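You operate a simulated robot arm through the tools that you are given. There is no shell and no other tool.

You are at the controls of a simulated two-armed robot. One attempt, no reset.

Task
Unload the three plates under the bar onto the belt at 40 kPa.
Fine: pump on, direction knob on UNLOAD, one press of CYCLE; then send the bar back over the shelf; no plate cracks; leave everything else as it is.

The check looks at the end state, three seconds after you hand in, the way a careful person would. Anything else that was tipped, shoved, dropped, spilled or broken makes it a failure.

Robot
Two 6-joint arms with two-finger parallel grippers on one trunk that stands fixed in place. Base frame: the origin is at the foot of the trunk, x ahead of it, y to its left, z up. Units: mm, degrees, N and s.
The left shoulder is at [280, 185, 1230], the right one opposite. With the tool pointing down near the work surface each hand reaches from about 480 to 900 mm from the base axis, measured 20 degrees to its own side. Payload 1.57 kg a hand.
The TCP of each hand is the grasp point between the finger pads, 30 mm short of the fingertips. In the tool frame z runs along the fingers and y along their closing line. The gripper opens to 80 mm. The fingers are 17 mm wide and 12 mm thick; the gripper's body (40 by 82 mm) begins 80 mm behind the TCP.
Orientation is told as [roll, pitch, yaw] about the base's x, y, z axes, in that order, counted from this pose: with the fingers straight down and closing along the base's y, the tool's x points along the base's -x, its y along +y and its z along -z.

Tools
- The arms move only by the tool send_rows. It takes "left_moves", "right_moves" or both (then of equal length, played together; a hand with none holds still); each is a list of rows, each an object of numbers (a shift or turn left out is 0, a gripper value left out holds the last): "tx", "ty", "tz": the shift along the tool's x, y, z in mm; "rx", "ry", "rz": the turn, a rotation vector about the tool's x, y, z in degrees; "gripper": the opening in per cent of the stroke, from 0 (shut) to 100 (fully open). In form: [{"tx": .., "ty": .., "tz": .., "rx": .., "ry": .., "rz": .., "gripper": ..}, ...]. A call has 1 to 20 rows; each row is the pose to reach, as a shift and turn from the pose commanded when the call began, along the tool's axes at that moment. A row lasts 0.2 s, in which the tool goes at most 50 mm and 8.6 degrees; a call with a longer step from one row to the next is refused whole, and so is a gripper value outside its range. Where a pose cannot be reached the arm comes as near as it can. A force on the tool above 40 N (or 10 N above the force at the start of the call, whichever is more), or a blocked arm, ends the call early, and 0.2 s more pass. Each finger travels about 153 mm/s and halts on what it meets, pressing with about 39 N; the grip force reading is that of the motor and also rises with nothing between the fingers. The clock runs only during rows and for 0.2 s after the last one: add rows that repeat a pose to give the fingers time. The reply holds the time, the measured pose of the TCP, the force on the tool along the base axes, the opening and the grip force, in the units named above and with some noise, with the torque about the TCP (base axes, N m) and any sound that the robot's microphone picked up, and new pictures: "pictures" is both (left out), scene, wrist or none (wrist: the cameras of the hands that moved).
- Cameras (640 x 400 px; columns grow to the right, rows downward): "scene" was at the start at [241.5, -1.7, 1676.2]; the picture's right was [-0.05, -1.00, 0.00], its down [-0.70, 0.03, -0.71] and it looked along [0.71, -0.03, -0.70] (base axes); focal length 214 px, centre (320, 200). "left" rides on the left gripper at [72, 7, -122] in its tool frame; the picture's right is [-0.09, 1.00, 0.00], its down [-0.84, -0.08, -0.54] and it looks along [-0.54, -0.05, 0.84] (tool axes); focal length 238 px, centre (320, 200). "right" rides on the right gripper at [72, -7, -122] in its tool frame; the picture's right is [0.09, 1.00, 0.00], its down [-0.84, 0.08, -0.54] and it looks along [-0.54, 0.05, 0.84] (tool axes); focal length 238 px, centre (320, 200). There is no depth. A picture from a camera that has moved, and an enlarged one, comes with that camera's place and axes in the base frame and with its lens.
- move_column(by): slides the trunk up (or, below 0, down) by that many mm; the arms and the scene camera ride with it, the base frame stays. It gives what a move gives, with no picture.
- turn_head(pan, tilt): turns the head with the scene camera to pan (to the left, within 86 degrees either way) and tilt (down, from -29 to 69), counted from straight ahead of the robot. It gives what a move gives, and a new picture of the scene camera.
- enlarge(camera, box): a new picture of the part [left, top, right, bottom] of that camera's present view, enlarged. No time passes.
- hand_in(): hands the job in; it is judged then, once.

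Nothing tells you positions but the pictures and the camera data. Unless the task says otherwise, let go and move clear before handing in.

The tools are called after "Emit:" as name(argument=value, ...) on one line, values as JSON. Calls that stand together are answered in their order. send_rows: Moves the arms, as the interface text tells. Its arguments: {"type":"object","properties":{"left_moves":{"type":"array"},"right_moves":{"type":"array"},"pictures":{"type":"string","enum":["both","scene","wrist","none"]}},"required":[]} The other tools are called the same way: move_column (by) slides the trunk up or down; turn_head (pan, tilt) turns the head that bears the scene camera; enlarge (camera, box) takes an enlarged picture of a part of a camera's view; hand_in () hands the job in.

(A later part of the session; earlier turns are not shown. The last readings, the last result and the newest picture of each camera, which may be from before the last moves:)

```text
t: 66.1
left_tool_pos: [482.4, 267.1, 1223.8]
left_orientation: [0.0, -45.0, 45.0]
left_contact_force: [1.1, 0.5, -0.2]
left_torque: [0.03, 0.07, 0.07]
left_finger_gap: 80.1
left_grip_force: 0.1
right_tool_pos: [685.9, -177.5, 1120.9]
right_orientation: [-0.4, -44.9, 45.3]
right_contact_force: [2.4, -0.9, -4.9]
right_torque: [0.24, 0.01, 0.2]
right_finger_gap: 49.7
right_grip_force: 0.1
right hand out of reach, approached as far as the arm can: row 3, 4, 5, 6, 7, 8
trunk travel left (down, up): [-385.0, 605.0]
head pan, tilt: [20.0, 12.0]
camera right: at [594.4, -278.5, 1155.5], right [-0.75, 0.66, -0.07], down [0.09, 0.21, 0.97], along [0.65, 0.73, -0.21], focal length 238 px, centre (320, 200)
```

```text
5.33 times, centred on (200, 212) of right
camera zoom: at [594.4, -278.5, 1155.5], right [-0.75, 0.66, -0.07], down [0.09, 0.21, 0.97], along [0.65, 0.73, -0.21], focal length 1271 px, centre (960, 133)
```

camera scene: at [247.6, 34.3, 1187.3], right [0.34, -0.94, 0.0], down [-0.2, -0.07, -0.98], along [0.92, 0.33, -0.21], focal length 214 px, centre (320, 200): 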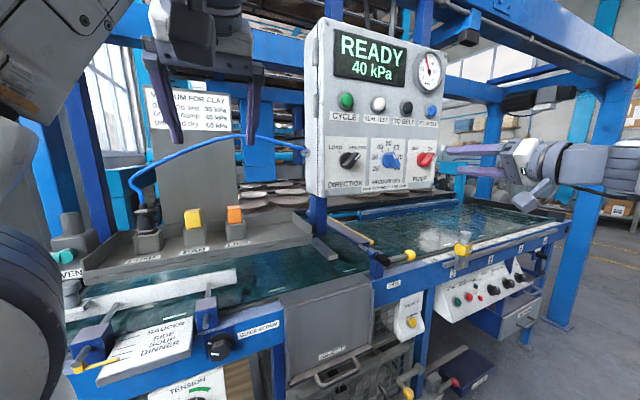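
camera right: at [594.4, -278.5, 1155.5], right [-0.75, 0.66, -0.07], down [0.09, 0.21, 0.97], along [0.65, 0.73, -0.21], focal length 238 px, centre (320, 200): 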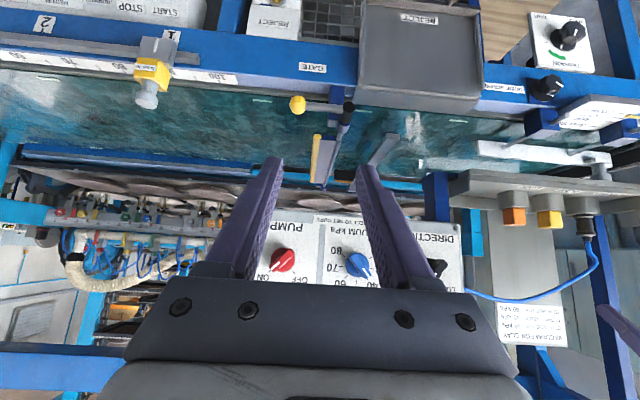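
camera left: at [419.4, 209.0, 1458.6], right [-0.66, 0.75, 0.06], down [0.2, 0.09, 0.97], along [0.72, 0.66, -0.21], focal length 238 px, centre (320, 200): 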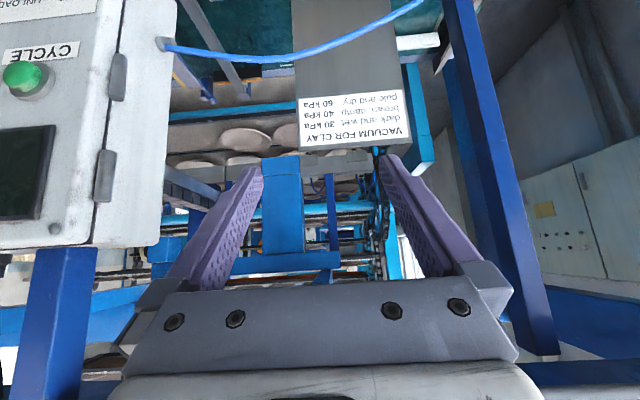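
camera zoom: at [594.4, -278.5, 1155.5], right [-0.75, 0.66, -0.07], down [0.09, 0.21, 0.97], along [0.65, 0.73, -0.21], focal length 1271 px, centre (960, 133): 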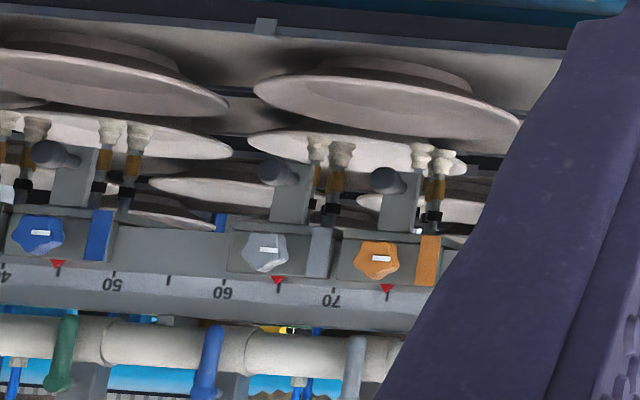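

The heads sit evenly over the three front plates (5/15, 35/45, 65/75) and the taps I can see all point the same way, so it's fine to cycle. I'll close the fingers and line up in front of CYCLE.

Emit:
send_rows(right_moves=[{"tx": -30, "ty": 26, "tz": -1, "ry": -5.6, "gripper": 0}, {"tx": -60, "ty": 52, "tz": -3, "ry": -11.2}, {"tx": -90, "ty": 78, "tz": -4, "ry": -16.9}, {"tx": -119, "ty": 103, "tz": -5, "ry": -22.5}, {"tx": -149, "ty": 129, "tz": -7, "ry": -28.1}, {"tx": -178, "ty": 155, "tz": -8, "ry": -33.7}, {"tx": -208, "ty": 181, "tz": -9.5, "ry": -39.4}, {"tx": -237.9, "ty": 206.5, "tz": -10.9, "ry": -45}, {"tx": -237.9, "ty": 206.5, "tz": -10.9, "ry": -45}], pictures="both")

Emit:
enlarge(camera="right", box=[220, 60, 420, 200])

Emit:
enlarge(camera="scene", box=[310, 20, 470, 140])

```text
t: 68.1
left_tool_pos: [482.2, 266.6, 1222.6]
left_orientation: [0.0, -45.0, 45.0]
left_contact_force: [0.3, 0.4, -0.4]
left_torque: [-0.01, 0.02, 0.01]
left_finger_gap: 80.1
left_grip_force: 0.1
right_tool_pos: [657.3, 81.3, 1293.0]
right_orientation: [-151.9, -89.8, -163.0]
right_contact_force: [-0.1, 0.0, -0.2]
right_torque: [0.01, 0.01, 0.0]
right_finger_gap: 0.0
right_grip_force: 21.3
trunk travel left (down, up): [-385.0, 605.0]
head pan, tilt: [20.0, 12.0]
camera scene: at [247.5, 34.2, 1187.3], right [0.34, -0.94, 0.0], down [-0.2, -0.07, -0.98], along [0.92, 0.33, -0.21], focal length 214 px, centre (320, 200)
camera right: at [577.6, -9.7, 1220.7], right [-0.7, 0.7, -0.09], down [-0.44, -0.33, 0.84], along [0.56, 0.63, 0.54], focal length 238 px, centre (320, 200)
```

scene: 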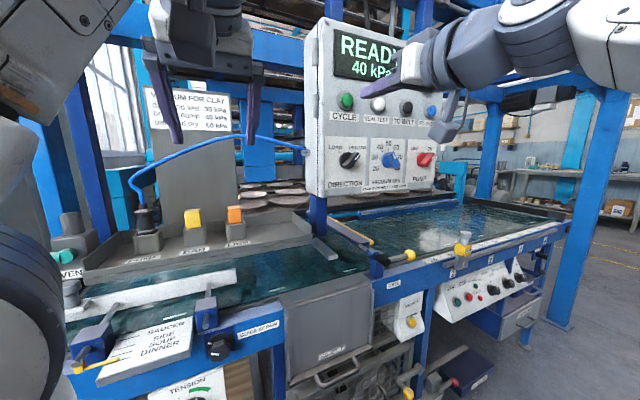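
right: 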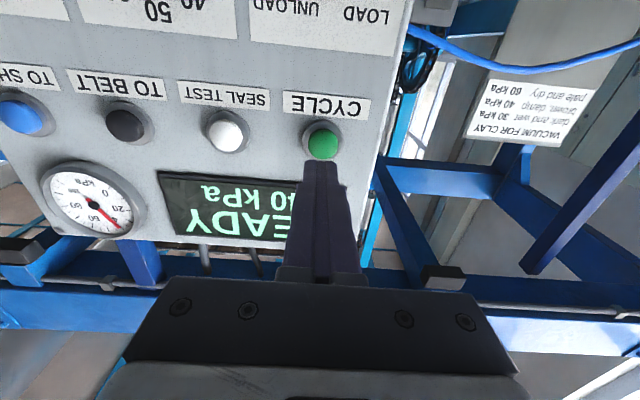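

```text
2.86 times, centred on (320, 130) of right
camera zoom: at [577.6, -9.7, 1220.7], right [-0.7, 0.7, -0.09], down [-0.44, -0.33, 0.84], along [0.56, 0.63, 0.54], focal length 681 px, centre (320, 400)
```

zoom: 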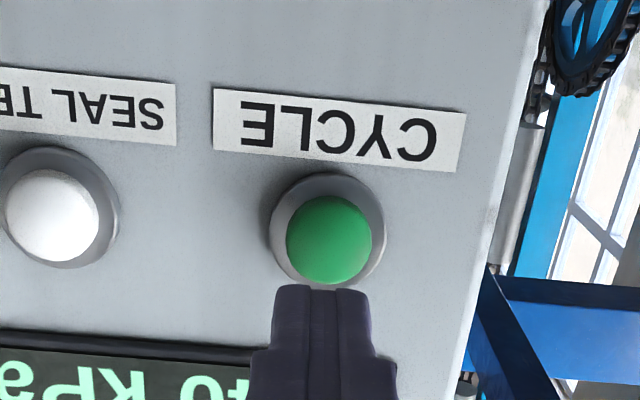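

```text
3.33 times, centred on (390, 80) of scene
camera zoom: at [247.5, 34.2, 1187.3], right [0.34, -0.94, 0.0], down [-0.2, -0.07, -0.98], along [0.92, 0.33, -0.21], focal length 715 px, centre (87, 600)
```

zoom: 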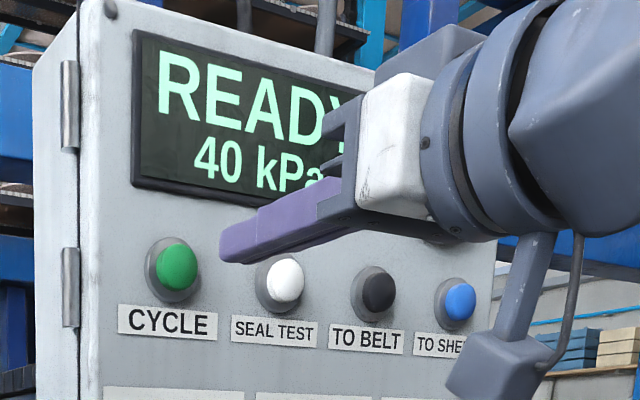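

I'm in front of CYCLE, about 3 mm off centre, which I'll correct. Then I'll press once in small steps, and back straight out.

Emit:
send_rows(right_moves=[{"tx": -1, "ty": 1.5, "tz": 15}, {"tx": -2, "ty": 2.7, "tz": 30}, {"tx": -2, "ty": 2.7, "tz": 44}, {"tx": -2, "ty": 2.7, "tz": 50}], pictures="both")

Emit:
enlarge(camera="right", box=[220, 60, 420, 200])

Emit:
enlarge(camera="scene", box=[310, 20, 470, 140])

```text
t: 69.1
left_tool_pos: [481.3, 265.8, 1223.9]
left_orientation: [0.0, -45.0, 45.0]
left_contact_force: [0.0, -0.3, -0.2]
left_torque: [0.03, 0.0, 0.03]
left_finger_gap: 80.0
left_grip_force: 0.1
right_tool_pos: [689.8, 117.3, 1293.1]
right_orientation: [-101.4, -89.9, 146.5]
right_contact_force: [0.7, -0.5, -0.2]
right_torque: [0.02, -0.01, 0.02]
right_finger_gap: 0.0
right_grip_force: 21.3
trunk travel left (down, up): [-385.0, 605.0]
head pan, tilt: [20.0, 12.0]
camera scene: at [247.4, 34.2, 1187.3], right [0.34, -0.94, 0.0], down [-0.2, -0.07, -0.98], along [0.92, 0.33, -0.21], focal length 214 px, centre (320, 200)
camera right: at [609.6, 26.5, 1220.0], right [-0.71, 0.7, -0.09], down [-0.44, -0.33, 0.84], along [0.56, 0.63, 0.54], focal length 238 px, centre (320, 200)
```

scene: 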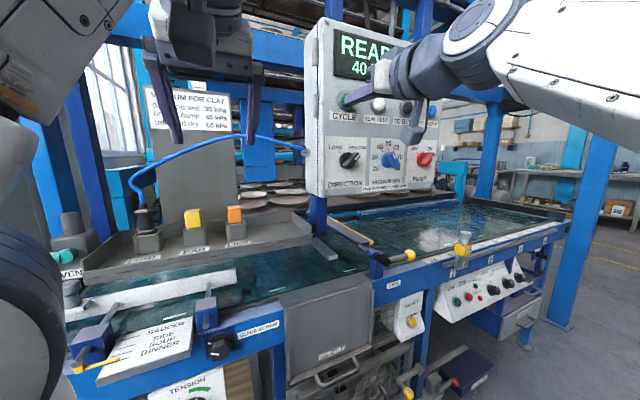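
right: 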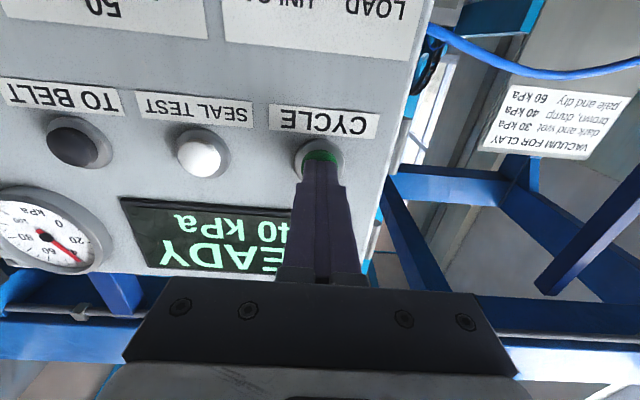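

```text
2.86 times, centred on (320, 130) of right
camera zoom: at [609.6, 26.5, 1220.0], right [-0.71, 0.7, -0.09], down [-0.44, -0.33, 0.84], along [0.56, 0.63, 0.54], focal length 681 px, centre (320, 400)
```

zoom: 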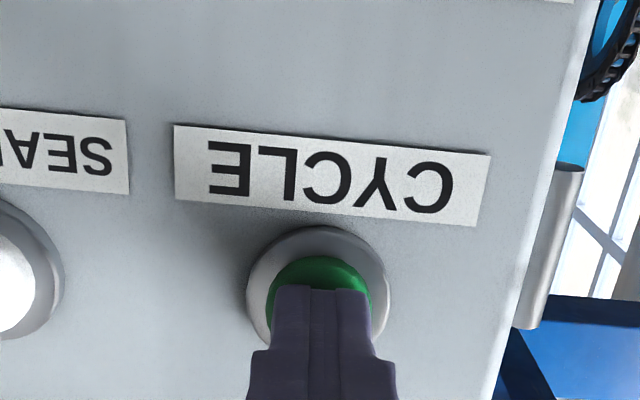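

```text
3.33 times, centred on (390, 80) of scene
camera zoom: at [247.4, 34.2, 1187.3], right [0.34, -0.94, 0.0], down [-0.2, -0.07, -0.98], along [0.92, 0.33, -0.21], focal length 715 px, centre (87, 600)
```

zoom: 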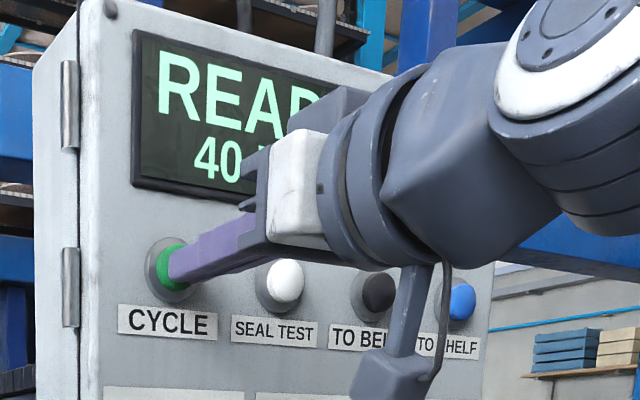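

Emit:
send_rows(right_moves=[{"tz": 5}, {"tz": 8}, {"tz": 10}, {"tz": 12}, {"tz": 14}], pictures="scene")

```text
t: 70.3
left_tool_pos: [482.0, 265.0, 1223.6]
left_orientation: [0.0, -45.1, 45.0]
left_contact_force: [-0.1, 0.5, 0.3]
left_torque: [0.01, 0.0, -0.02]
left_finger_gap: 80.0
left_grip_force: 0.0
right_tool_pos: [697.4, 125.0, 1294.1]
right_orientation: [-128.5, -89.9, 173.6]
right_contact_force: [-26.8, -20.8, -12.6]
right_torque: [-0.24, 0.22, 0.11]
right_finger_gap: 0.3
right_grip_force: 21.1
trunk travel left (down, up): [-385.0, 605.0]
head pan, tilt: [20.0, 12.0]
heard: click
camera scene: at [246.3, 32.8, 1187.5], right [0.34, -0.94, 0.0], down [-0.19, -0.07, -0.98], along [0.92, 0.33, -0.21], focal length 214 px, centre (320, 200)
```

scene: 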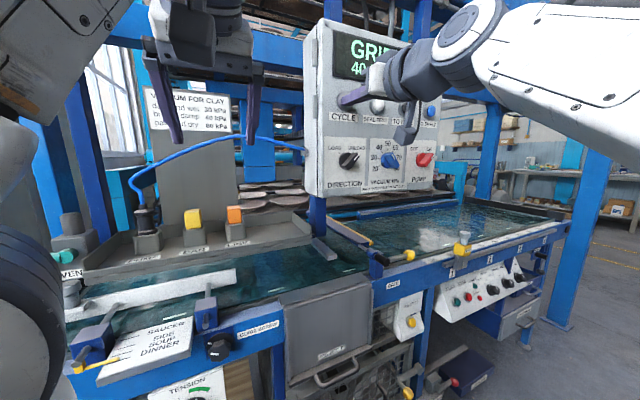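

A click came and the display changed to GRIP. I'll back straight out of the button and watch the cycle.

Emit:
send_rows(right_moves=[{"tz": -15}, {"tz": -35}, {"tz": -55}, {"tz": -70}], pictures="scene")

Emit:
enlarge(camera="scene", box=[200, 10, 520, 230])

```text
t: 71.3
left_tool_pos: [482.7, 267.2, 1223.6]
left_orientation: [0.1, -45.0, 45.0]
left_contact_force: [-0.1, 0.3, 0.0]
left_torque: [0.0, 0.03, -0.04]
left_finger_gap: 79.9
left_grip_force: 0.1
right_tool_pos: [650.8, 77.8, 1291.1]
right_orientation: [-87.7, -89.9, 132.6]
right_contact_force: [0.2, 0.6, 0.1]
right_torque: [0.01, -0.01, -0.02]
right_finger_gap: 0.0
right_grip_force: 21.2
trunk travel left (down, up): [-385.0, 605.0]
head pan, tilt: [20.0, 12.0]
camera scene: at [247.7, 34.3, 1187.3], right [0.34, -0.94, 0.0], down [-0.2, -0.07, -0.98], along [0.92, 0.33, -0.21], focal length 214 px, centre (320, 200)
```

scene: 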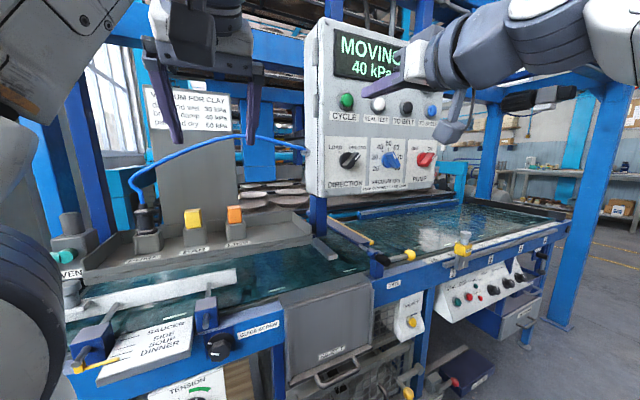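

```text
1.82 times, centred on (360, 120) of scene
camera zoom: at [247.7, 34.3, 1187.3], right [0.34, -0.94, 0.0], down [-0.2, -0.07, -0.98], along [0.92, 0.33, -0.21], focal length 390 px, centre (247, 346)
```

zoom: 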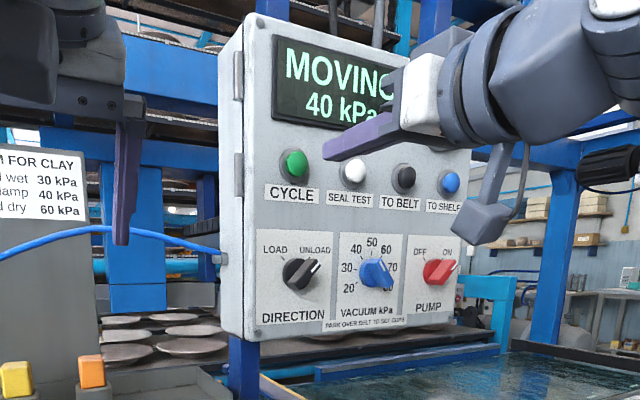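

The display reads MOVING. Meanwhile I'll slide the right hand across at a safe distance, to wait in front of TO SHELF.

Emit:
send_rows(right_moves=[{"ty": -43}, {"ty": -86}, {"ty": -129}, {"ty": -172}, {"ty": -215}, {"ty": -258}, {"ty": -258}], pictures="both")

Emit:
enlarge(camera="scene", box=[200, 10, 600, 260])

```text
t: 72.9
left_tool_pos: [482.5, 265.4, 1222.8]
left_orientation: [-0.1, -45.0, 45.0]
left_contact_force: [-0.1, 0.1, 0.3]
left_torque: [-0.01, -0.01, -0.01]
left_finger_gap: 79.9
left_grip_force: 0.0
right_tool_pos: [819.7, -102.8, 1277.4]
right_orientation: [-54.1, -89.9, 99.2]
right_contact_force: [-0.1, -0.6, -0.2]
right_torque: [-0.01, 0.01, -0.01]
right_finger_gap: 0.0
right_grip_force: 21.4
right hand out of reach, approached as far as the arm can: row 6, 7
trunk travel left (down, up): [-385.0, 605.0]
head pan, tilt: [20.0, 12.0]
camera scene: at [247.6, 34.2, 1187.3], right [0.34, -0.94, 0.0], down [-0.2, -0.07, -0.98], along [0.92, 0.33, -0.21], focal length 214 px, centre (320, 200)
camera right: at [738.8, -194.3, 1203.7], right [-0.71, 0.7, -0.09], down [-0.44, -0.33, 0.84], along [0.56, 0.63, 0.54], focal length 238 px, centre (320, 200)
```

scene: 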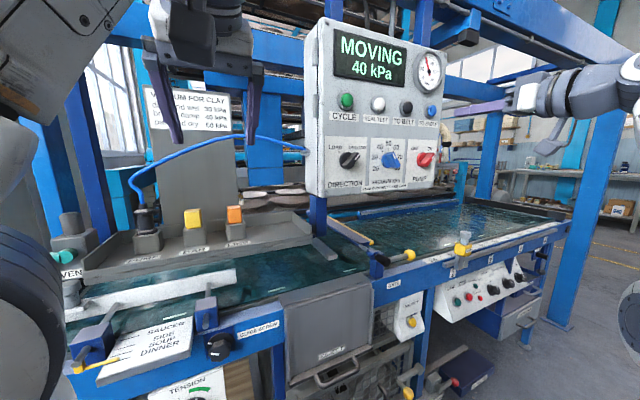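
right: 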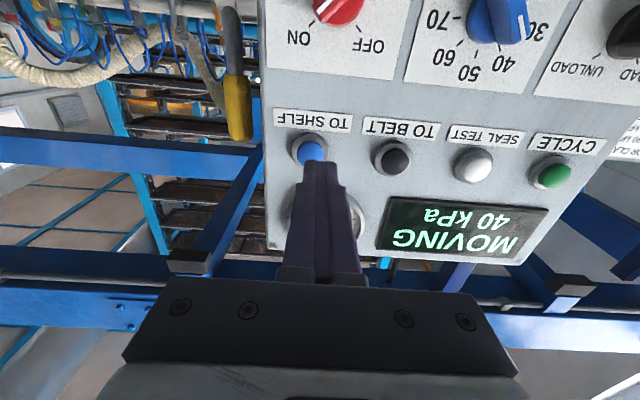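

```text
1.60 times, centred on (400, 135) of scene
camera zoom: at [247.6, 34.2, 1187.3], right [0.34, -0.94, 0.0], down [-0.2, -0.07, -0.98], along [0.92, 0.33, -0.21], focal length 343 px, centre (192, 304)
```

zoom: 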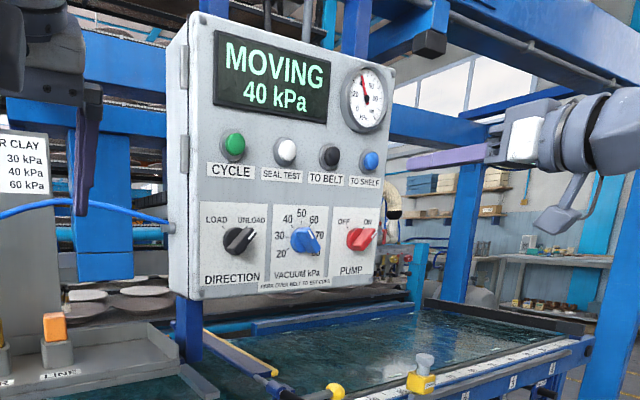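

The arm is near its outer reach for this button, so I'll raise the trunk a little while the machine moves.

Emit:
move_column(by=130)

Emit:
turn_head(pan=10, tilt=20)

Emit:
enlarge(camera="scene", box=[200, 60, 600, 310])

```text
t: 74.5
left_tool_pos: [481.9, 265.8, 1352.7]
left_orientation: [0.1, -45.0, 45.0]
left_contact_force: [0.0, 0.5, -0.3]
left_torque: [-0.03, -0.01, 0.0]
left_finger_gap: 80.0
left_grip_force: 0.0
right_tool_pos: [819.1, -103.1, 1406.6]
right_orientation: [-107.4, -89.9, 152.4]
right_contact_force: [-0.1, -0.6, 0.2]
right_torque: [0.0, 0.0, 0.02]
right_finger_gap: 0.2
right_grip_force: 20.9
trunk travel left (down, up): [-515.0, 475.0]
head pan, tilt: [20.0, 12.0]
```

```text
t: 75.2
left_tool_pos: [481.9, 265.2, 1352.5]
left_orientation: [0.0, -45.0, 45.0]
left_contact_force: [0.9, 0.8, -0.3]
left_torque: [-0.01, 0.02, 0.03]
left_finger_gap: 80.1
left_grip_force: 0.0
right_tool_pos: [818.4, -103.1, 1406.0]
right_orientation: [-108.8, -90.0, 153.9]
right_contact_force: [-0.1, 0.1, 0.2]
right_torque: [-0.01, 0.0, 0.02]
right_finger_gap: 0.0
right_grip_force: 21.0
trunk travel left (down, up): [-515.0, 475.0]
head pan, tilt: [10.0, 20.0]
camera scene: at [251.6, 18.5, 1304.3], right [0.17, -0.98, 0.0], down [-0.34, -0.06, -0.94], along [0.93, 0.16, -0.34], focal length 214 px, centre (320, 200)
```

scene: 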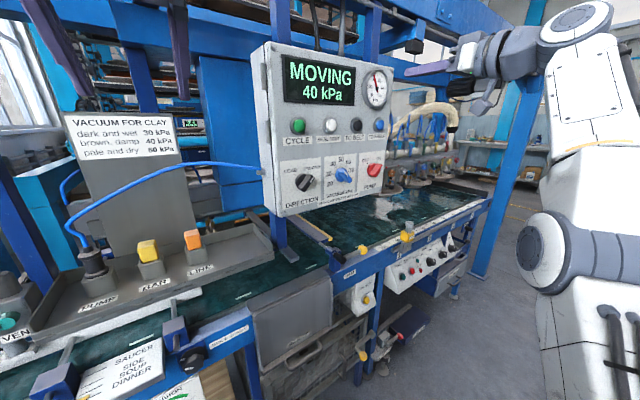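

```text
1.60 times, centred on (400, 185) of scene
camera zoom: at [251.6, 18.5, 1304.3], right [0.17, -0.98, 0.0], down [-0.34, -0.06, -0.94], along [0.93, 0.16, -0.34], focal length 343 px, centre (192, 224)
```

zoom: 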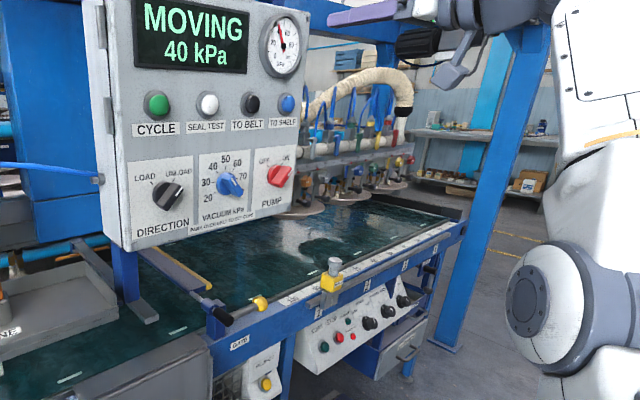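

The bar is carrying the three plates out over the belt. I'll bring the hand down level with TO SHELF, still 70 mm short of it, and keep watching.

Emit:
send_rows(right_moves=[{"tx": 36, "ty": -4}, {"tx": 72, "ty": -8}, {"tx": 109, "ty": -12}, {"tx": 109, "ty": -12}], pictures="both")

Emit:
enlarge(camera="scene", box=[240, 40, 500, 240])

```text
t: 76.2
left_tool_pos: [482.5, 266.4, 1352.8]
left_orientation: [0.0, -45.0, 45.0]
left_contact_force: [0.7, -0.2, -0.4]
left_torque: [-0.02, -0.02, -0.01]
left_finger_gap: 80.0
left_grip_force: 0.0
right_tool_pos: [876.9, -127.0, 1351.0]
right_orientation: [-79.6, -89.8, 124.8]
right_contact_force: [0.2, 0.9, -0.2]
right_torque: [-0.03, 0.02, 0.0]
right_finger_gap: 0.0
right_grip_force: 21.3
right hand out of reach, approached as far as the arm can: row 1, 2, 3, 4
trunk travel left (down, up): [-515.0, 475.0]
head pan, tilt: [10.0, 20.0]
camera scene: at [251.8, 18.4, 1304.3], right [0.17, -0.98, 0.0], down [-0.34, -0.06, -0.94], along [0.93, 0.16, -0.34], focal length 214 px, centre (320, 200)
camera right: at [795.7, -218.1, 1276.5], right [-0.71, 0.7, -0.09], down [-0.44, -0.33, 0.84], along [0.56, 0.63, 0.54], focal length 238 px, centre (320, 200)
```

scene: 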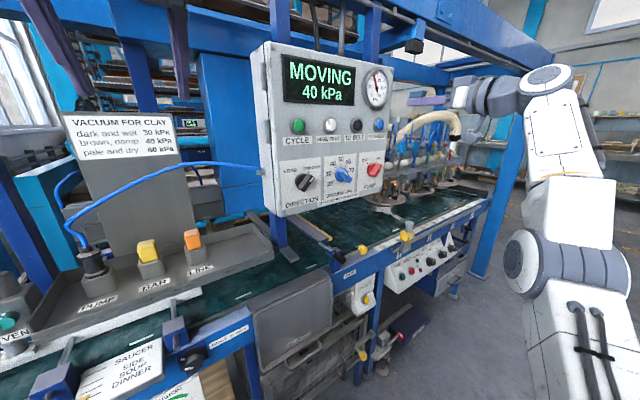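
right: 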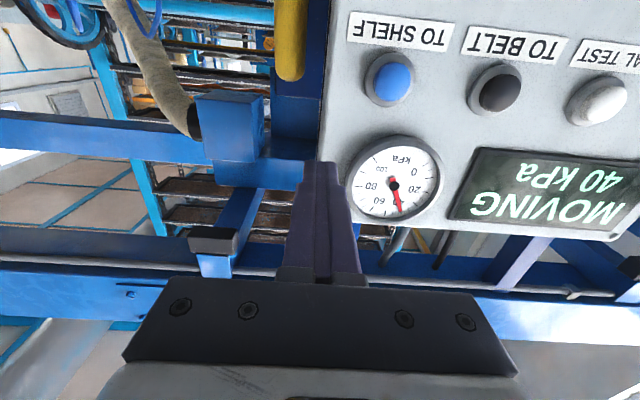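

```text
2.00 times, centred on (370, 140) of scene
camera zoom: at [251.8, 18.4, 1304.3], right [0.17, -0.98, 0.0], down [-0.34, -0.06, -0.94], along [0.93, 0.16, -0.34], focal length 429 px, centre (220, 320)
```

zoom: 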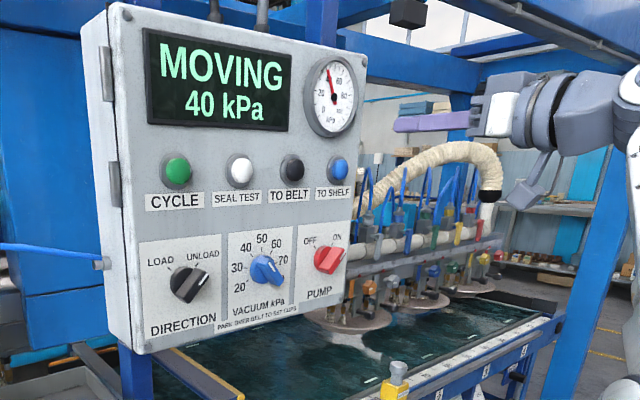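

Emit:
send_rows(right_moves=[{"tx": 18, "ty": 15, "tz": -4}, {"tx": 36, "ty": 31, "tz": -8}, {"tx": 54, "ty": 46, "tz": -12}, {"tx": 54, "ty": 46, "tz": -12}], pictures="both")

Emit:
enlarge(camera="scene", box=[240, 40, 500, 240])

```text
t: 77.2
left_tool_pos: [481.9, 265.8, 1354.1]
left_orientation: [0.0, -45.1, 45.0]
left_contact_force: [0.6, -0.2, -1.1]
left_torque: [0.0, 0.0, 0.02]
left_finger_gap: 80.1
left_grip_force: 0.1
right_tool_pos: [887.0, -116.5, 1340.1]
right_orientation: [-58.4, -90.0, 103.4]
right_contact_force: [0.3, 0.1, 0.2]
right_torque: [-0.02, -0.03, -0.01]
right_finger_gap: 0.1
right_grip_force: 21.7
right hand out of reach, approached as far as the arm can: row 1, 2, 3, 4
trunk travel left (down, up): [-515.0, 475.0]
head pan, tilt: [10.0, 20.0]
camera scene: at [251.7, 18.5, 1304.3], right [0.17, -0.98, 0.0], down [-0.34, -0.06, -0.94], along [0.93, 0.16, -0.34], focal length 214 px, centre (320, 200)
camera right: at [807.2, -207.3, 1266.9], right [-0.71, 0.7, -0.09], down [-0.44, -0.33, 0.84], along [0.56, 0.63, 0.54], focal length 238 px, centre (320, 200)
```

scene: 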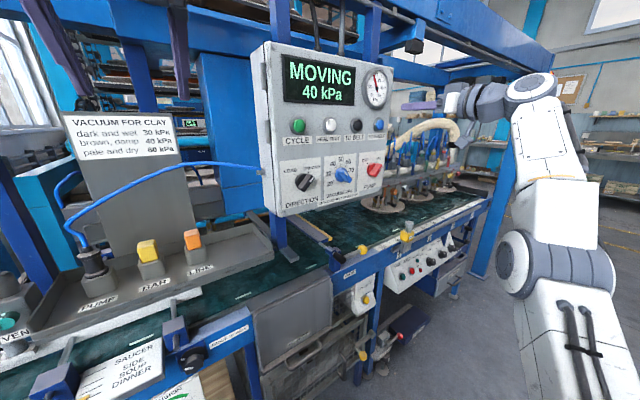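
right: 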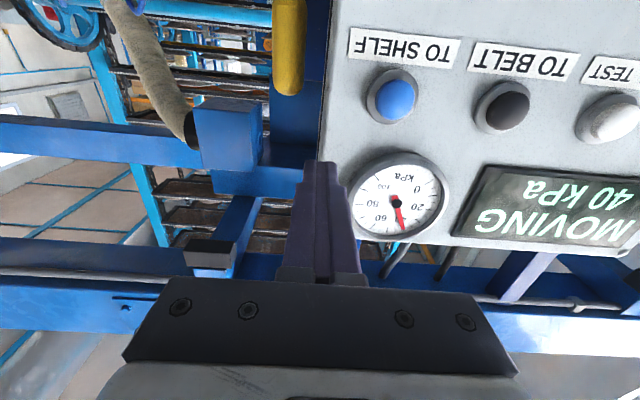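

```text
2.00 times, centred on (370, 140) of scene
camera zoom: at [251.7, 18.5, 1304.3], right [0.17, -0.98, 0.0], down [-0.34, -0.06, -0.94], along [0.93, 0.16, -0.34], focal length 429 px, centre (220, 320)
```

zoom: 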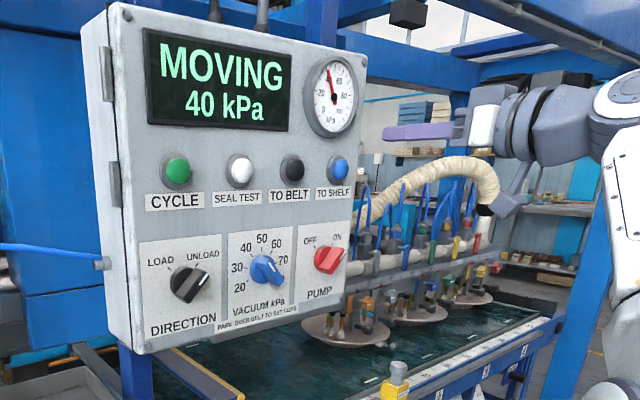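

The hand has slid along a joint limit, so I want to see how the right arm is configured before continuing. The machine is still MOVING.

Emit:
turn_head(pan=-25, tilt=15)

```text
t: 78.2
left_tool_pos: [482.4, 266.6, 1353.9]
left_orientation: [-0.1, -45.0, 45.0]
left_contact_force: [0.5, 0.0, -0.1]
left_torque: [0.0, 0.0, -0.02]
left_finger_gap: 80.0
left_grip_force: 0.1
right_tool_pos: [888.1, -116.0, 1338.9]
right_orientation: [-71.7, -89.8, 116.8]
right_contact_force: [0.2, -0.8, -0.4]
right_torque: [0.0, 0.0, 0.03]
right_finger_gap: 0.3
right_grip_force: 21.2
trunk travel left (down, up): [-515.0, 475.0]
head pan, tilt: [-25.0, 15.0]
camera scene: at [244.6, -37.1, 1312.4], right [-0.42, -0.91, 0.0], down [-0.23, 0.11, -0.97], along [0.88, -0.41, -0.26], focal length 214 px, centre (320, 200)
```

scene: 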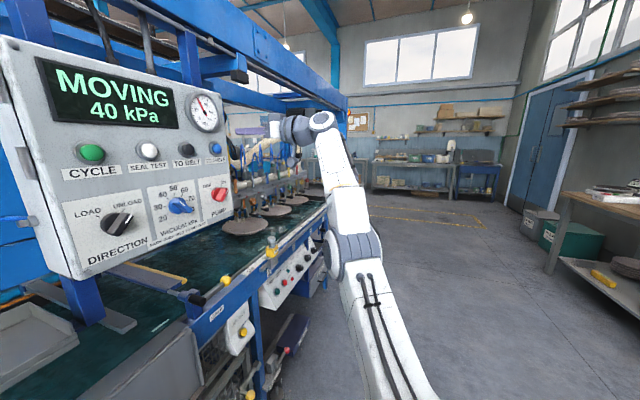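

Emit:
send_rows(right_moves=[{"tx": 0, "ty": 8, "tz": -15, "ry": -5}, {"tx": 13, "ty": 16, "tz": -29, "ry": -10}, {"tx": 26, "ty": 31, "tz": -29, "ry": -15}, {"tx": 40, "ty": 46, "tz": -29, "ry": -20}, {"tx": 52, "ty": 46, "tz": -29, "ry": -20}, {"tx": 52, "ty": 46, "tz": -29, "ry": -20}], pictures="both")

```text
t: 79.6
left_tool_pos: [482.4, 267.2, 1352.9]
left_orientation: [-0.1, -45.0, 44.9]
left_contact_force: [-0.5, 0.2, 0.0]
left_torque: [-0.01, 0.0, 0.0]
left_finger_gap: 79.9
left_grip_force: 0.1
right_tool_pos: [921.0, -124.7, 1365.7]
right_orientation: [-179.7, -70.0, -135.1]
right_contact_force: [0.9, -0.1, 0.0]
right_torque: [0.01, -0.03, 0.02]
right_finger_gap: 0.0
right_grip_force: 20.9
right hand out of reach, approached as far as the arm can: row 1, 2, 3, 4, 5, 6
trunk travel left (down, up): [-515.0, 475.0]
head pan, tilt: [-25.0, 15.0]
camera scene: at [244.6, -37.2, 1312.4], right [-0.42, -0.91, 0.0], down [-0.23, 0.11, -0.97], along [0.88, -0.41, -0.26], focal length 214 px, centre (320, 200)
camera right: at [863.7, -192.5, 1255.1], right [-0.68, 0.72, -0.09], down [-0.62, -0.51, 0.6], along [0.39, 0.46, 0.79], focal length 238 px, centre (320, 200)
```

scene: 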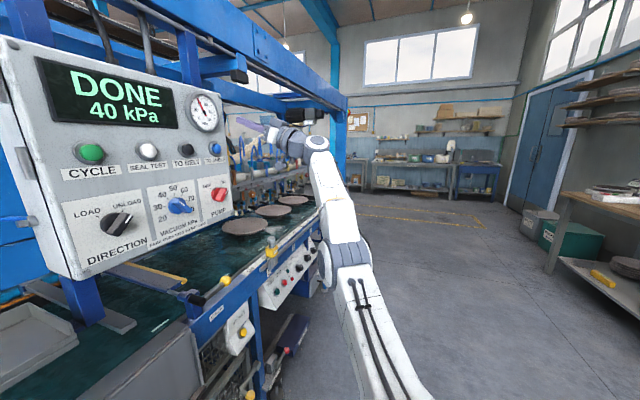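
right: 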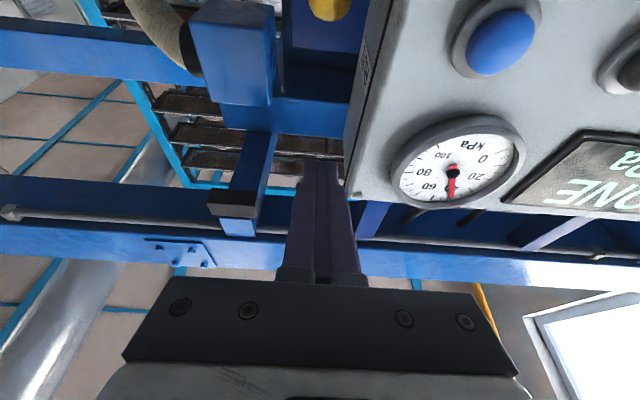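

DONE at 40 kPa, and the three plates are lying on the belt. The arm has flipped to an elbow-down branch at a joint limit, so I'll level the hand to stretch the arm, then come inwards again to regain elbow-up.

Emit:
send_rows(right_moves=[{"ry": 5}, {"ry": 10}, {"ry": 15}, {"ry": 20}, {"tx": -10, "ry": 22}, {"tx": -10, "ry": 22}], pictures="scene")

```text
t: 81.0
left_tool_pos: [481.8, 266.8, 1352.7]
left_orientation: [0.0, -44.9, 45.0]
left_contact_force: [-0.5, -0.4, -0.7]
left_torque: [0.04, 0.03, 0.01]
left_finger_gap: 79.8
left_grip_force: 0.1
right_tool_pos: [895.1, -126.7, 1326.6]
right_orientation: [-2.4, -88.0, 47.5]
right_contact_force: [0.4, 0.0, -0.1]
right_torque: [0.04, 0.0, -0.01]
right_finger_gap: 0.0
right_grip_force: 20.9
right hand out of reach, approached as far as the arm can: row 1, 2, 3, 4, 5, 6
trunk travel left (down, up): [-515.0, 475.0]
head pan, tilt: [-25.0, 15.0]
camera scene: at [244.7, -37.2, 1312.4], right [-0.42, -0.91, 0.0], down [-0.23, 0.11, -0.97], along [0.88, -0.41, -0.26], focal length 214 px, centre (320, 200)
```

scene: 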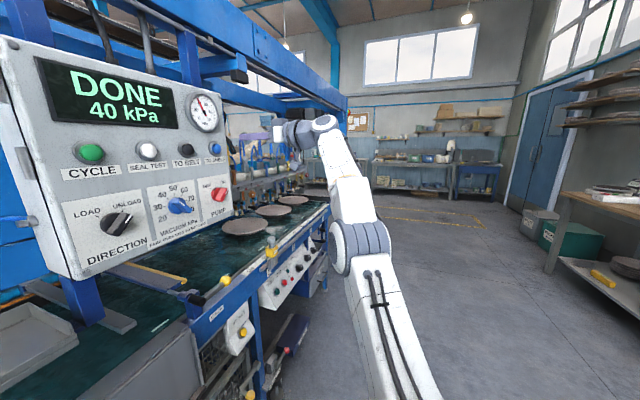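

Emit:
send_rows(right_moves=[{"tx": -30, "tz": -8}, {"tx": -60, "tz": -16}, {"tx": -90, "tz": -24}, {"tx": -120, "tz": -32}, {"tx": -140, "tz": -40}, {"tx": -140, "tz": -40}], pictures="scene")

```text
t: 82.4
left_tool_pos: [482.8, 266.5, 1352.6]
left_orientation: [0.1, -45.0, 45.0]
left_contact_force: [0.2, -0.5, -0.3]
left_torque: [-0.01, -0.02, -0.03]
left_finger_gap: 79.9
left_grip_force: 0.1
right_tool_pos: [819.0, -136.3, 1394.3]
right_orientation: [-1.4, -88.0, 46.5]
right_contact_force: [-0.1, 0.0, 0.4]
right_torque: [0.02, -0.02, -0.02]
right_finger_gap: 0.1
right_grip_force: 20.9
right hand out of reach, approached as far as the arm can: row 1, 2, 3, 4, 5, 6
trunk travel left (down, up): [-515.0, 475.0]
head pan, tilt: [-25.0, 15.0]
camera scene: at [244.6, -37.2, 1312.4], right [-0.42, -0.91, 0.0], down [-0.23, 0.11, -0.97], along [0.88, -0.41, -0.26], focal length 214 px, centre (320, 200)
```

scene: 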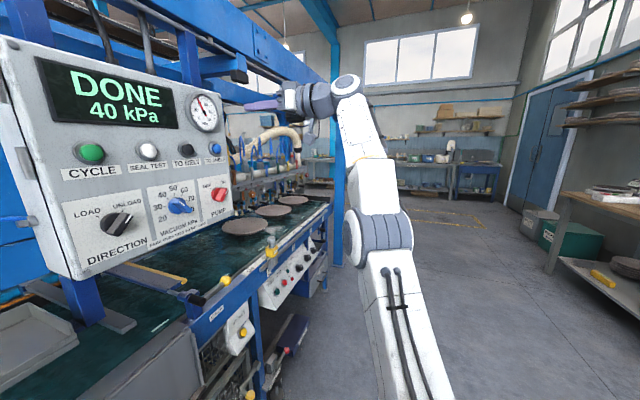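

Emit:
send_rows(right_moves=[{"tx": 25, "ty": 6}, {"tx": 50, "ty": 13}, {"tx": 75, "ty": 20}, {"tx": 93, "ty": 26}], pictures="scene")

```text
t: 83.4
left_tool_pos: [482.0, 265.2, 1353.9]
left_orientation: [0.0, -45.0, 45.0]
left_contact_force: [0.1, 0.2, 0.4]
left_torque: [-0.03, -0.01, 0.01]
left_finger_gap: 80.1
left_grip_force: 0.0
right_tool_pos: [852.3, -126.9, 1363.3]
right_orientation: [-3.0, -88.0, 48.3]
right_contact_force: [0.1, 0.4, 0.3]
right_torque: [-0.02, 0.02, -0.02]
right_finger_gap: 0.1
right_grip_force: 21.4
right hand out of reach, approached as far as the arm can: row 1, 2, 3, 4
trunk travel left (down, up): [-515.0, 475.0]
head pan, tilt: [-25.0, 15.0]
camera scene: at [244.5, -37.3, 1312.4], right [-0.42, -0.91, 0.0], down [-0.23, 0.11, -0.97], along [0.88, -0.41, -0.26], focal length 214 px, centre (320, 200)
```

scene: 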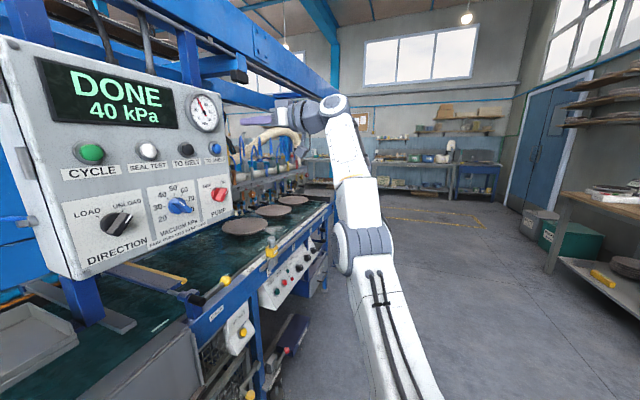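

The arm is stretched straight and locked (every move slides on a sphere). I'll unbend it by drawing the hand back towards the robot and slightly up, in free space.

Emit:
send_rows(right_moves=[{"tx": -10, "ty": 25, "tz": -14}, {"tx": -20, "ty": 50, "tz": -28}, {"tx": -25, "ty": 75, "tz": -42}, {"tx": -25, "ty": 101, "tz": -54}, {"tx": -25, "ty": 101, "tz": -80}], pictures="scene")

```text
t: 84.6
left_tool_pos: [482.7, 266.5, 1353.3]
left_orientation: [0.0, -45.1, 44.9]
left_contact_force: [-0.3, 0.1, -0.8]
left_torque: [-0.03, 0.0, -0.01]
left_finger_gap: 79.7
left_grip_force: 0.1
right_tool_pos: [753.4, -116.8, 1440.2]
right_orientation: [-2.0, -88.0, 46.9]
right_contact_force: [-0.1, 0.8, -1.5]
right_torque: [-0.01, -0.04, 0.0]
right_finger_gap: 0.0
right_grip_force: 20.9
right hand out of reach, approached as far as the arm can: row 1, 2, 3, 4, 5
trunk travel left (down, up): [-515.0, 475.0]
head pan, tilt: [-25.0, 15.0]
camera scene: at [244.7, -37.0, 1312.4], right [-0.42, -0.91, 0.0], down [-0.23, 0.11, -0.97], along [0.88, -0.41, -0.26], focal length 214 px, centre (320, 200)
```

scene: 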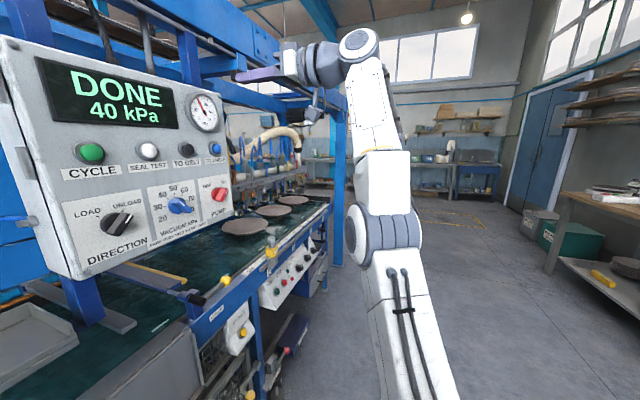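

Emit:
send_rows(right_moves=[{"tx": 32, "ty": 18, "tz": -8}, {"tx": 64, "ty": 35, "tz": -16}, {"tx": 96, "ty": 53, "tz": -24}, {"tx": 128, "ty": 71, "tz": -32}, {"tx": 128, "ty": 71, "tz": -32}, {"tx": 128, "ty": 71, "tz": -32}, {"tx": 128, "ty": 71, "tz": -32}, {"tx": 128, "ty": 71, "tz": -32}, {"tx": 128, "ty": 71, "tz": -32}, {"tx": 128, "ty": 71, "tz": -32}], pictures="scene")

```text
t: 86.8
left_tool_pos: [482.7, 265.8, 1353.7]
left_orientation: [0.2, -45.0, 45.0]
left_contact_force: [0.3, 0.3, 0.3]
left_torque: [0.0, -0.01, -0.02]
left_finger_gap: 80.1
left_grip_force: 0.1
right_tool_pos: [752.2, -117.4, 1439.2]
right_orientation: [-2.1, -88.0, 47.1]
right_contact_force: [0.0, -0.4, 0.2]
right_torque: [0.02, -0.01, 0.0]
right_finger_gap: 0.0
right_grip_force: 21.3
right hand out of reach, approached as far as the arm can: row 1, 2, 3, 4, 5, 6, 7, 8, 9, 10
trunk travel left (down, up): [-515.0, 475.0]
head pan, tilt: [-25.0, 15.0]
camera scene: at [244.6, -37.2, 1312.4], right [-0.42, -0.91, 0.0], down [-0.23, 0.11, -0.97], along [0.88, -0.41, -0.26], focal length 214 px, centre (320, 200)
```

scene: 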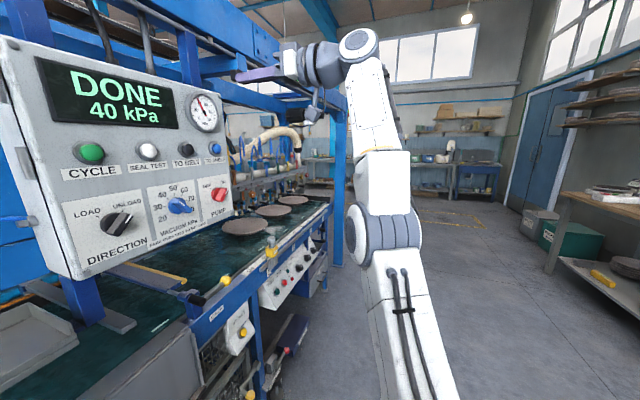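

Emit:
send_rows(right_moves=[{"tx": -41, "ty": 9, "tz": -5}, {"tx": -82, "ty": 18, "tz": -9}, {"tx": -82, "ty": 45, "tz": -25}, {"tx": -82, "ty": 75, "tz": -40}, {"tx": -50, "ty": 100, "tz": -53}, {"tx": -10, "ty": 105, "tz": -53}, {"tx": 40, "ty": 105, "tz": -53}, {"tx": 40, "ty": 105, "tz": -53}], pictures="scene")

```text
t: 88.6
left_tool_pos: [481.9, 266.2, 1353.4]
left_orientation: [-0.1, -45.1, 45.0]
left_contact_force: [-0.6, -0.3, 0.9]
left_torque: [0.01, 0.0, -0.02]
left_finger_gap: 80.1
left_grip_force: 0.1
right_tool_pos: [667.1, -85.4, 1485.9]
right_orientation: [-2.1, -87.8, 47.2]
right_contact_force: [0.0, -0.4, 0.4]
right_torque: [0.01, 0.07, -0.03]
right_finger_gap: 0.1
right_grip_force: 20.9
right hand out of reach, approached as far as the arm can: row 1, 2, 3, 4, 5, 6, 7, 8
trunk travel left (down, up): [-515.0, 475.0]
head pan, tilt: [-25.0, 15.0]
camera scene: at [244.3, -37.1, 1312.5], right [-0.42, -0.91, 0.0], down [-0.23, 0.11, -0.97], along [0.88, -0.41, -0.26], focal length 214 px, centre (320, 200)
```

scene: 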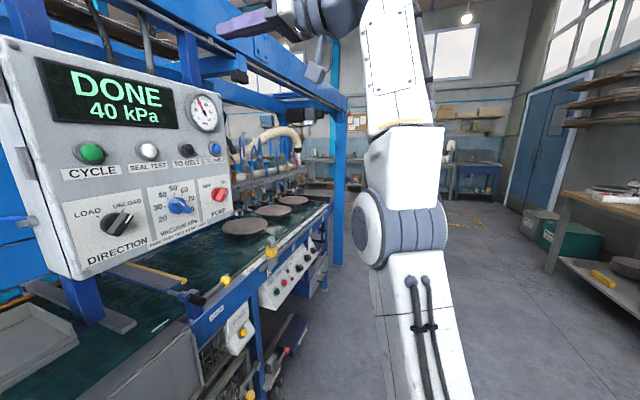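

The arm hangs just past straight, with the elbow resting on its stop. I'll stretch it gently by a few millimetres and then fold inwards while moving down, so the elbow bends the proper way.

Emit:
send_rows(right_moves=[{"tx": -0.9, "ty": -5.2, "tz": 2.4}, {"tx": -1.9, "ty": -10.4, "tz": 4.9}, {"tx": -1.9, "ty": -15.3, "tz": 7.1}, {"tx": -1, "ty": -19.8, "tz": 9.3}, {"tx": 3.6, "ty": -27.9, "tz": 13}, {"tx": 10, "ty": -35.3, "tz": 16.5}, {"tx": 18.4, "ty": -42, "tz": 19.7}, {"tx": 29.4, "ty": -47.8, "tz": 22.4}, {"tx": 42.4, "ty": -52.9, "tz": 24.7}, {"tx": 57.3, "ty": -57.3, "tz": 26.7}, {"tx": 74.8, "ty": -60.7, "tz": 28.4}, {"tx": 92.4, "ty": -64, "tz": 30}, {"tx": 92.4, "ty": -64, "tz": 30}], pictures="scene")

```text
t: 91.4
left_tool_pos: [482.0, 267.6, 1352.0]
left_orientation: [0.0, -45.0, 45.1]
left_contact_force: [-0.3, 0.0, -0.5]
left_torque: [0.01, -0.01, -0.03]
left_finger_gap: 79.8
left_grip_force: 0.0
right_tool_pos: [757.9, -117.4, 1436.6]
right_orientation: [-2.4, -87.9, 47.4]
right_contact_force: [0.5, 1.0, -0.1]
right_torque: [-0.03, 0.03, -0.01]
right_finger_gap: 0.1
right_grip_force: 21.8
right hand out of reach, approached as far as the arm can: row 2, 3, 4, 5, 6, 9, 10, 11, 12, 13
trunk travel left (down, up): [-515.0, 475.0]
head pan, tilt: [-25.0, 15.0]
camera scene: at [244.5, -37.2, 1312.4], right [-0.42, -0.91, 0.0], down [-0.23, 0.11, -0.97], along [0.88, -0.41, -0.26], focal length 214 px, centre (320, 200)
```

scene: 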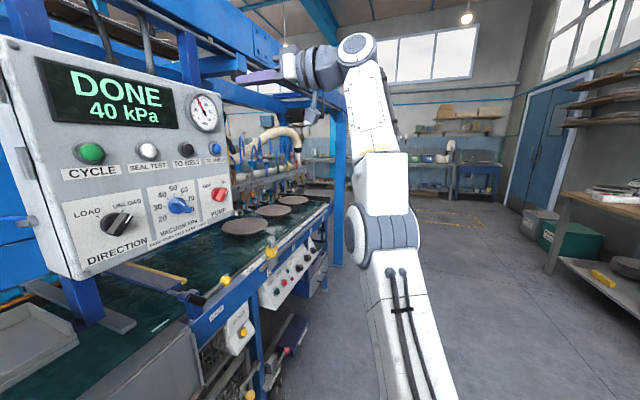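

Emit:
send_rows(right_moves=[{"tx": -17, "ty": -9.5, "tz": 4.5}, {"tx": -38, "ty": -21.5, "tz": 10}, {"tx": 0, "ty": 0, "tz": 0}, {"tx": 25.5, "ty": 14.3, "tz": -6.7}, {"tx": -12.8, "ty": -7.2, "tz": 3.3}, {"tx": -15.3, "ty": -8.6, "tz": 4}, {"tx": 21.3, "ty": 11.9, "tz": -5.6}, {"tx": -10.2, "ty": -5.7, "tz": 2.7}, {"tx": 25.5, "ty": 14.3, "tz": -6.7}, {"tx": -8.5, "ty": -4.8, "tz": 2.2}, {"tx": 29.8, "ty": 16.7, "tz": -7.8}, {"tx": -11.9, "ty": -6.7, "tz": 3.1}, {"tx": 25.5, "ty": 14.3, "tz": -6.7}, {"tx": -6.8, "ty": -3.8, "tz": 1.8}, {"tx": 25.5, "ty": 14.3, "tz": -6.7}, {"tx": -13.6, "ty": -7.6, "tz": 3.6}, {"tx": 25.5, "ty": 14.3, "tz": -6.7}, {"tx": -9.4, "ty": -5.2, "tz": 2.5}, {"tx": 25.5, "ty": 14.3, "tz": -6.7}, {"tx": 51, "ty": 28.6, "tz": -13.4}], pictures="scene")

```text
t: 95.6
left_tool_pos: [482.3, 266.8, 1354.0]
left_orientation: [0.0, -45.0, 45.1]
left_contact_force: [-0.4, -0.2, -0.7]
left_torque: [-0.04, 0.0, 0.04]
left_finger_gap: 80.1
left_grip_force: 0.0
right_tool_pos: [757.5, -120.2, 1435.7]
right_orientation: [-2.2, -87.9, 47.4]
right_contact_force: [0.5, 0.2, -0.1]
right_torque: [0.02, 0.0, -0.01]
right_finger_gap: 0.3
right_grip_force: 21.2
right hand out of reach, approached as far as the arm can: row 1, 2, 4, 5, 6, 7, 8, 9, 10, 11, 12, 13, 14, 15, 16, 17, 18, 19, 20
trunk travel left (down, up): [-515.0, 475.0]
head pan, tilt: [-25.0, 15.0]
camera scene: at [244.5, -37.2, 1312.4], right [-0.42, -0.91, 0.0], down [-0.23, 0.11, -0.97], along [0.88, -0.41, -0.26], focal length 214 px, centre (320, 200)
```

scene: 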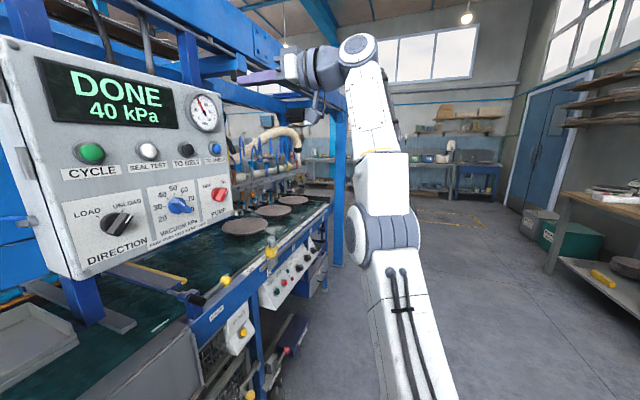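

Emit:
send_rows(right_moves=[{"tx": -3.4, "ty": -1.9, "tz": 0.9}, {"tx": 20.9, "ty": -35.9, "tz": 16.8}, {"tx": 48.6, "ty": -67.9, "tz": 31.8}, {"tx": 78.7, "ty": -97.9, "tz": 45.9}, {"tx": 111.3, "ty": -125.8, "tz": 59}, {"tx": 146.6, "ty": -138.3, "tz": 64.8}, {"tx": 167, "ty": -129.6, "tz": 60.7}, {"tx": 189, "ty": -110.5, "tz": 51.8}, {"tx": 207, "ty": -88.7, "tz": 41.4}, {"tx": 207, "ty": -88.7, "tz": 41.4}], pictures="scene")

```text
t: 97.8
left_tool_pos: [483.1, 266.7, 1354.0]
left_orientation: [0.0, -44.9, 45.0]
left_contact_force: [0.0, -0.1, -0.4]
left_torque: [-0.05, -0.04, -0.01]
left_finger_gap: 79.8
left_grip_force: 0.0
right_tool_pos: [911.3, -179.4, 1284.0]
right_orientation: [-2.0, -88.0, 47.2]
right_contact_force: [0.8, -0.9, -0.2]
right_torque: [0.01, 0.02, -0.01]
right_finger_gap: 0.0
right_grip_force: 21.5
right hand out of reach, approached as far as the arm can: row 3, 4, 5, 6, 7, 8, 9, 10
trunk travel left (down, up): [-515.0, 475.0]
head pan, tilt: [-25.0, 15.0]
camera scene: at [244.6, -37.2, 1312.4], right [-0.42, -0.91, 0.0], down [-0.23, 0.11, -0.97], along [0.88, -0.41, -0.26], focal length 214 px, centre (320, 200)
```

scene: 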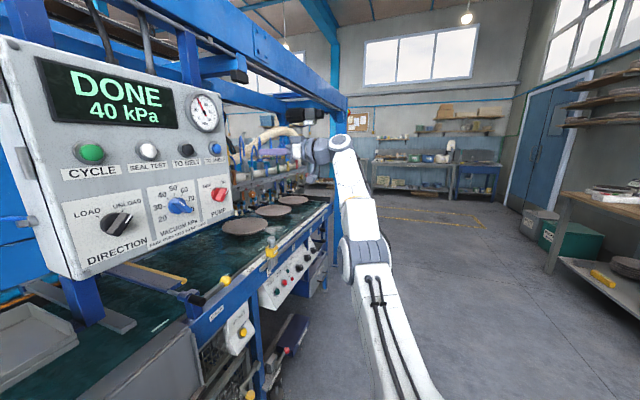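

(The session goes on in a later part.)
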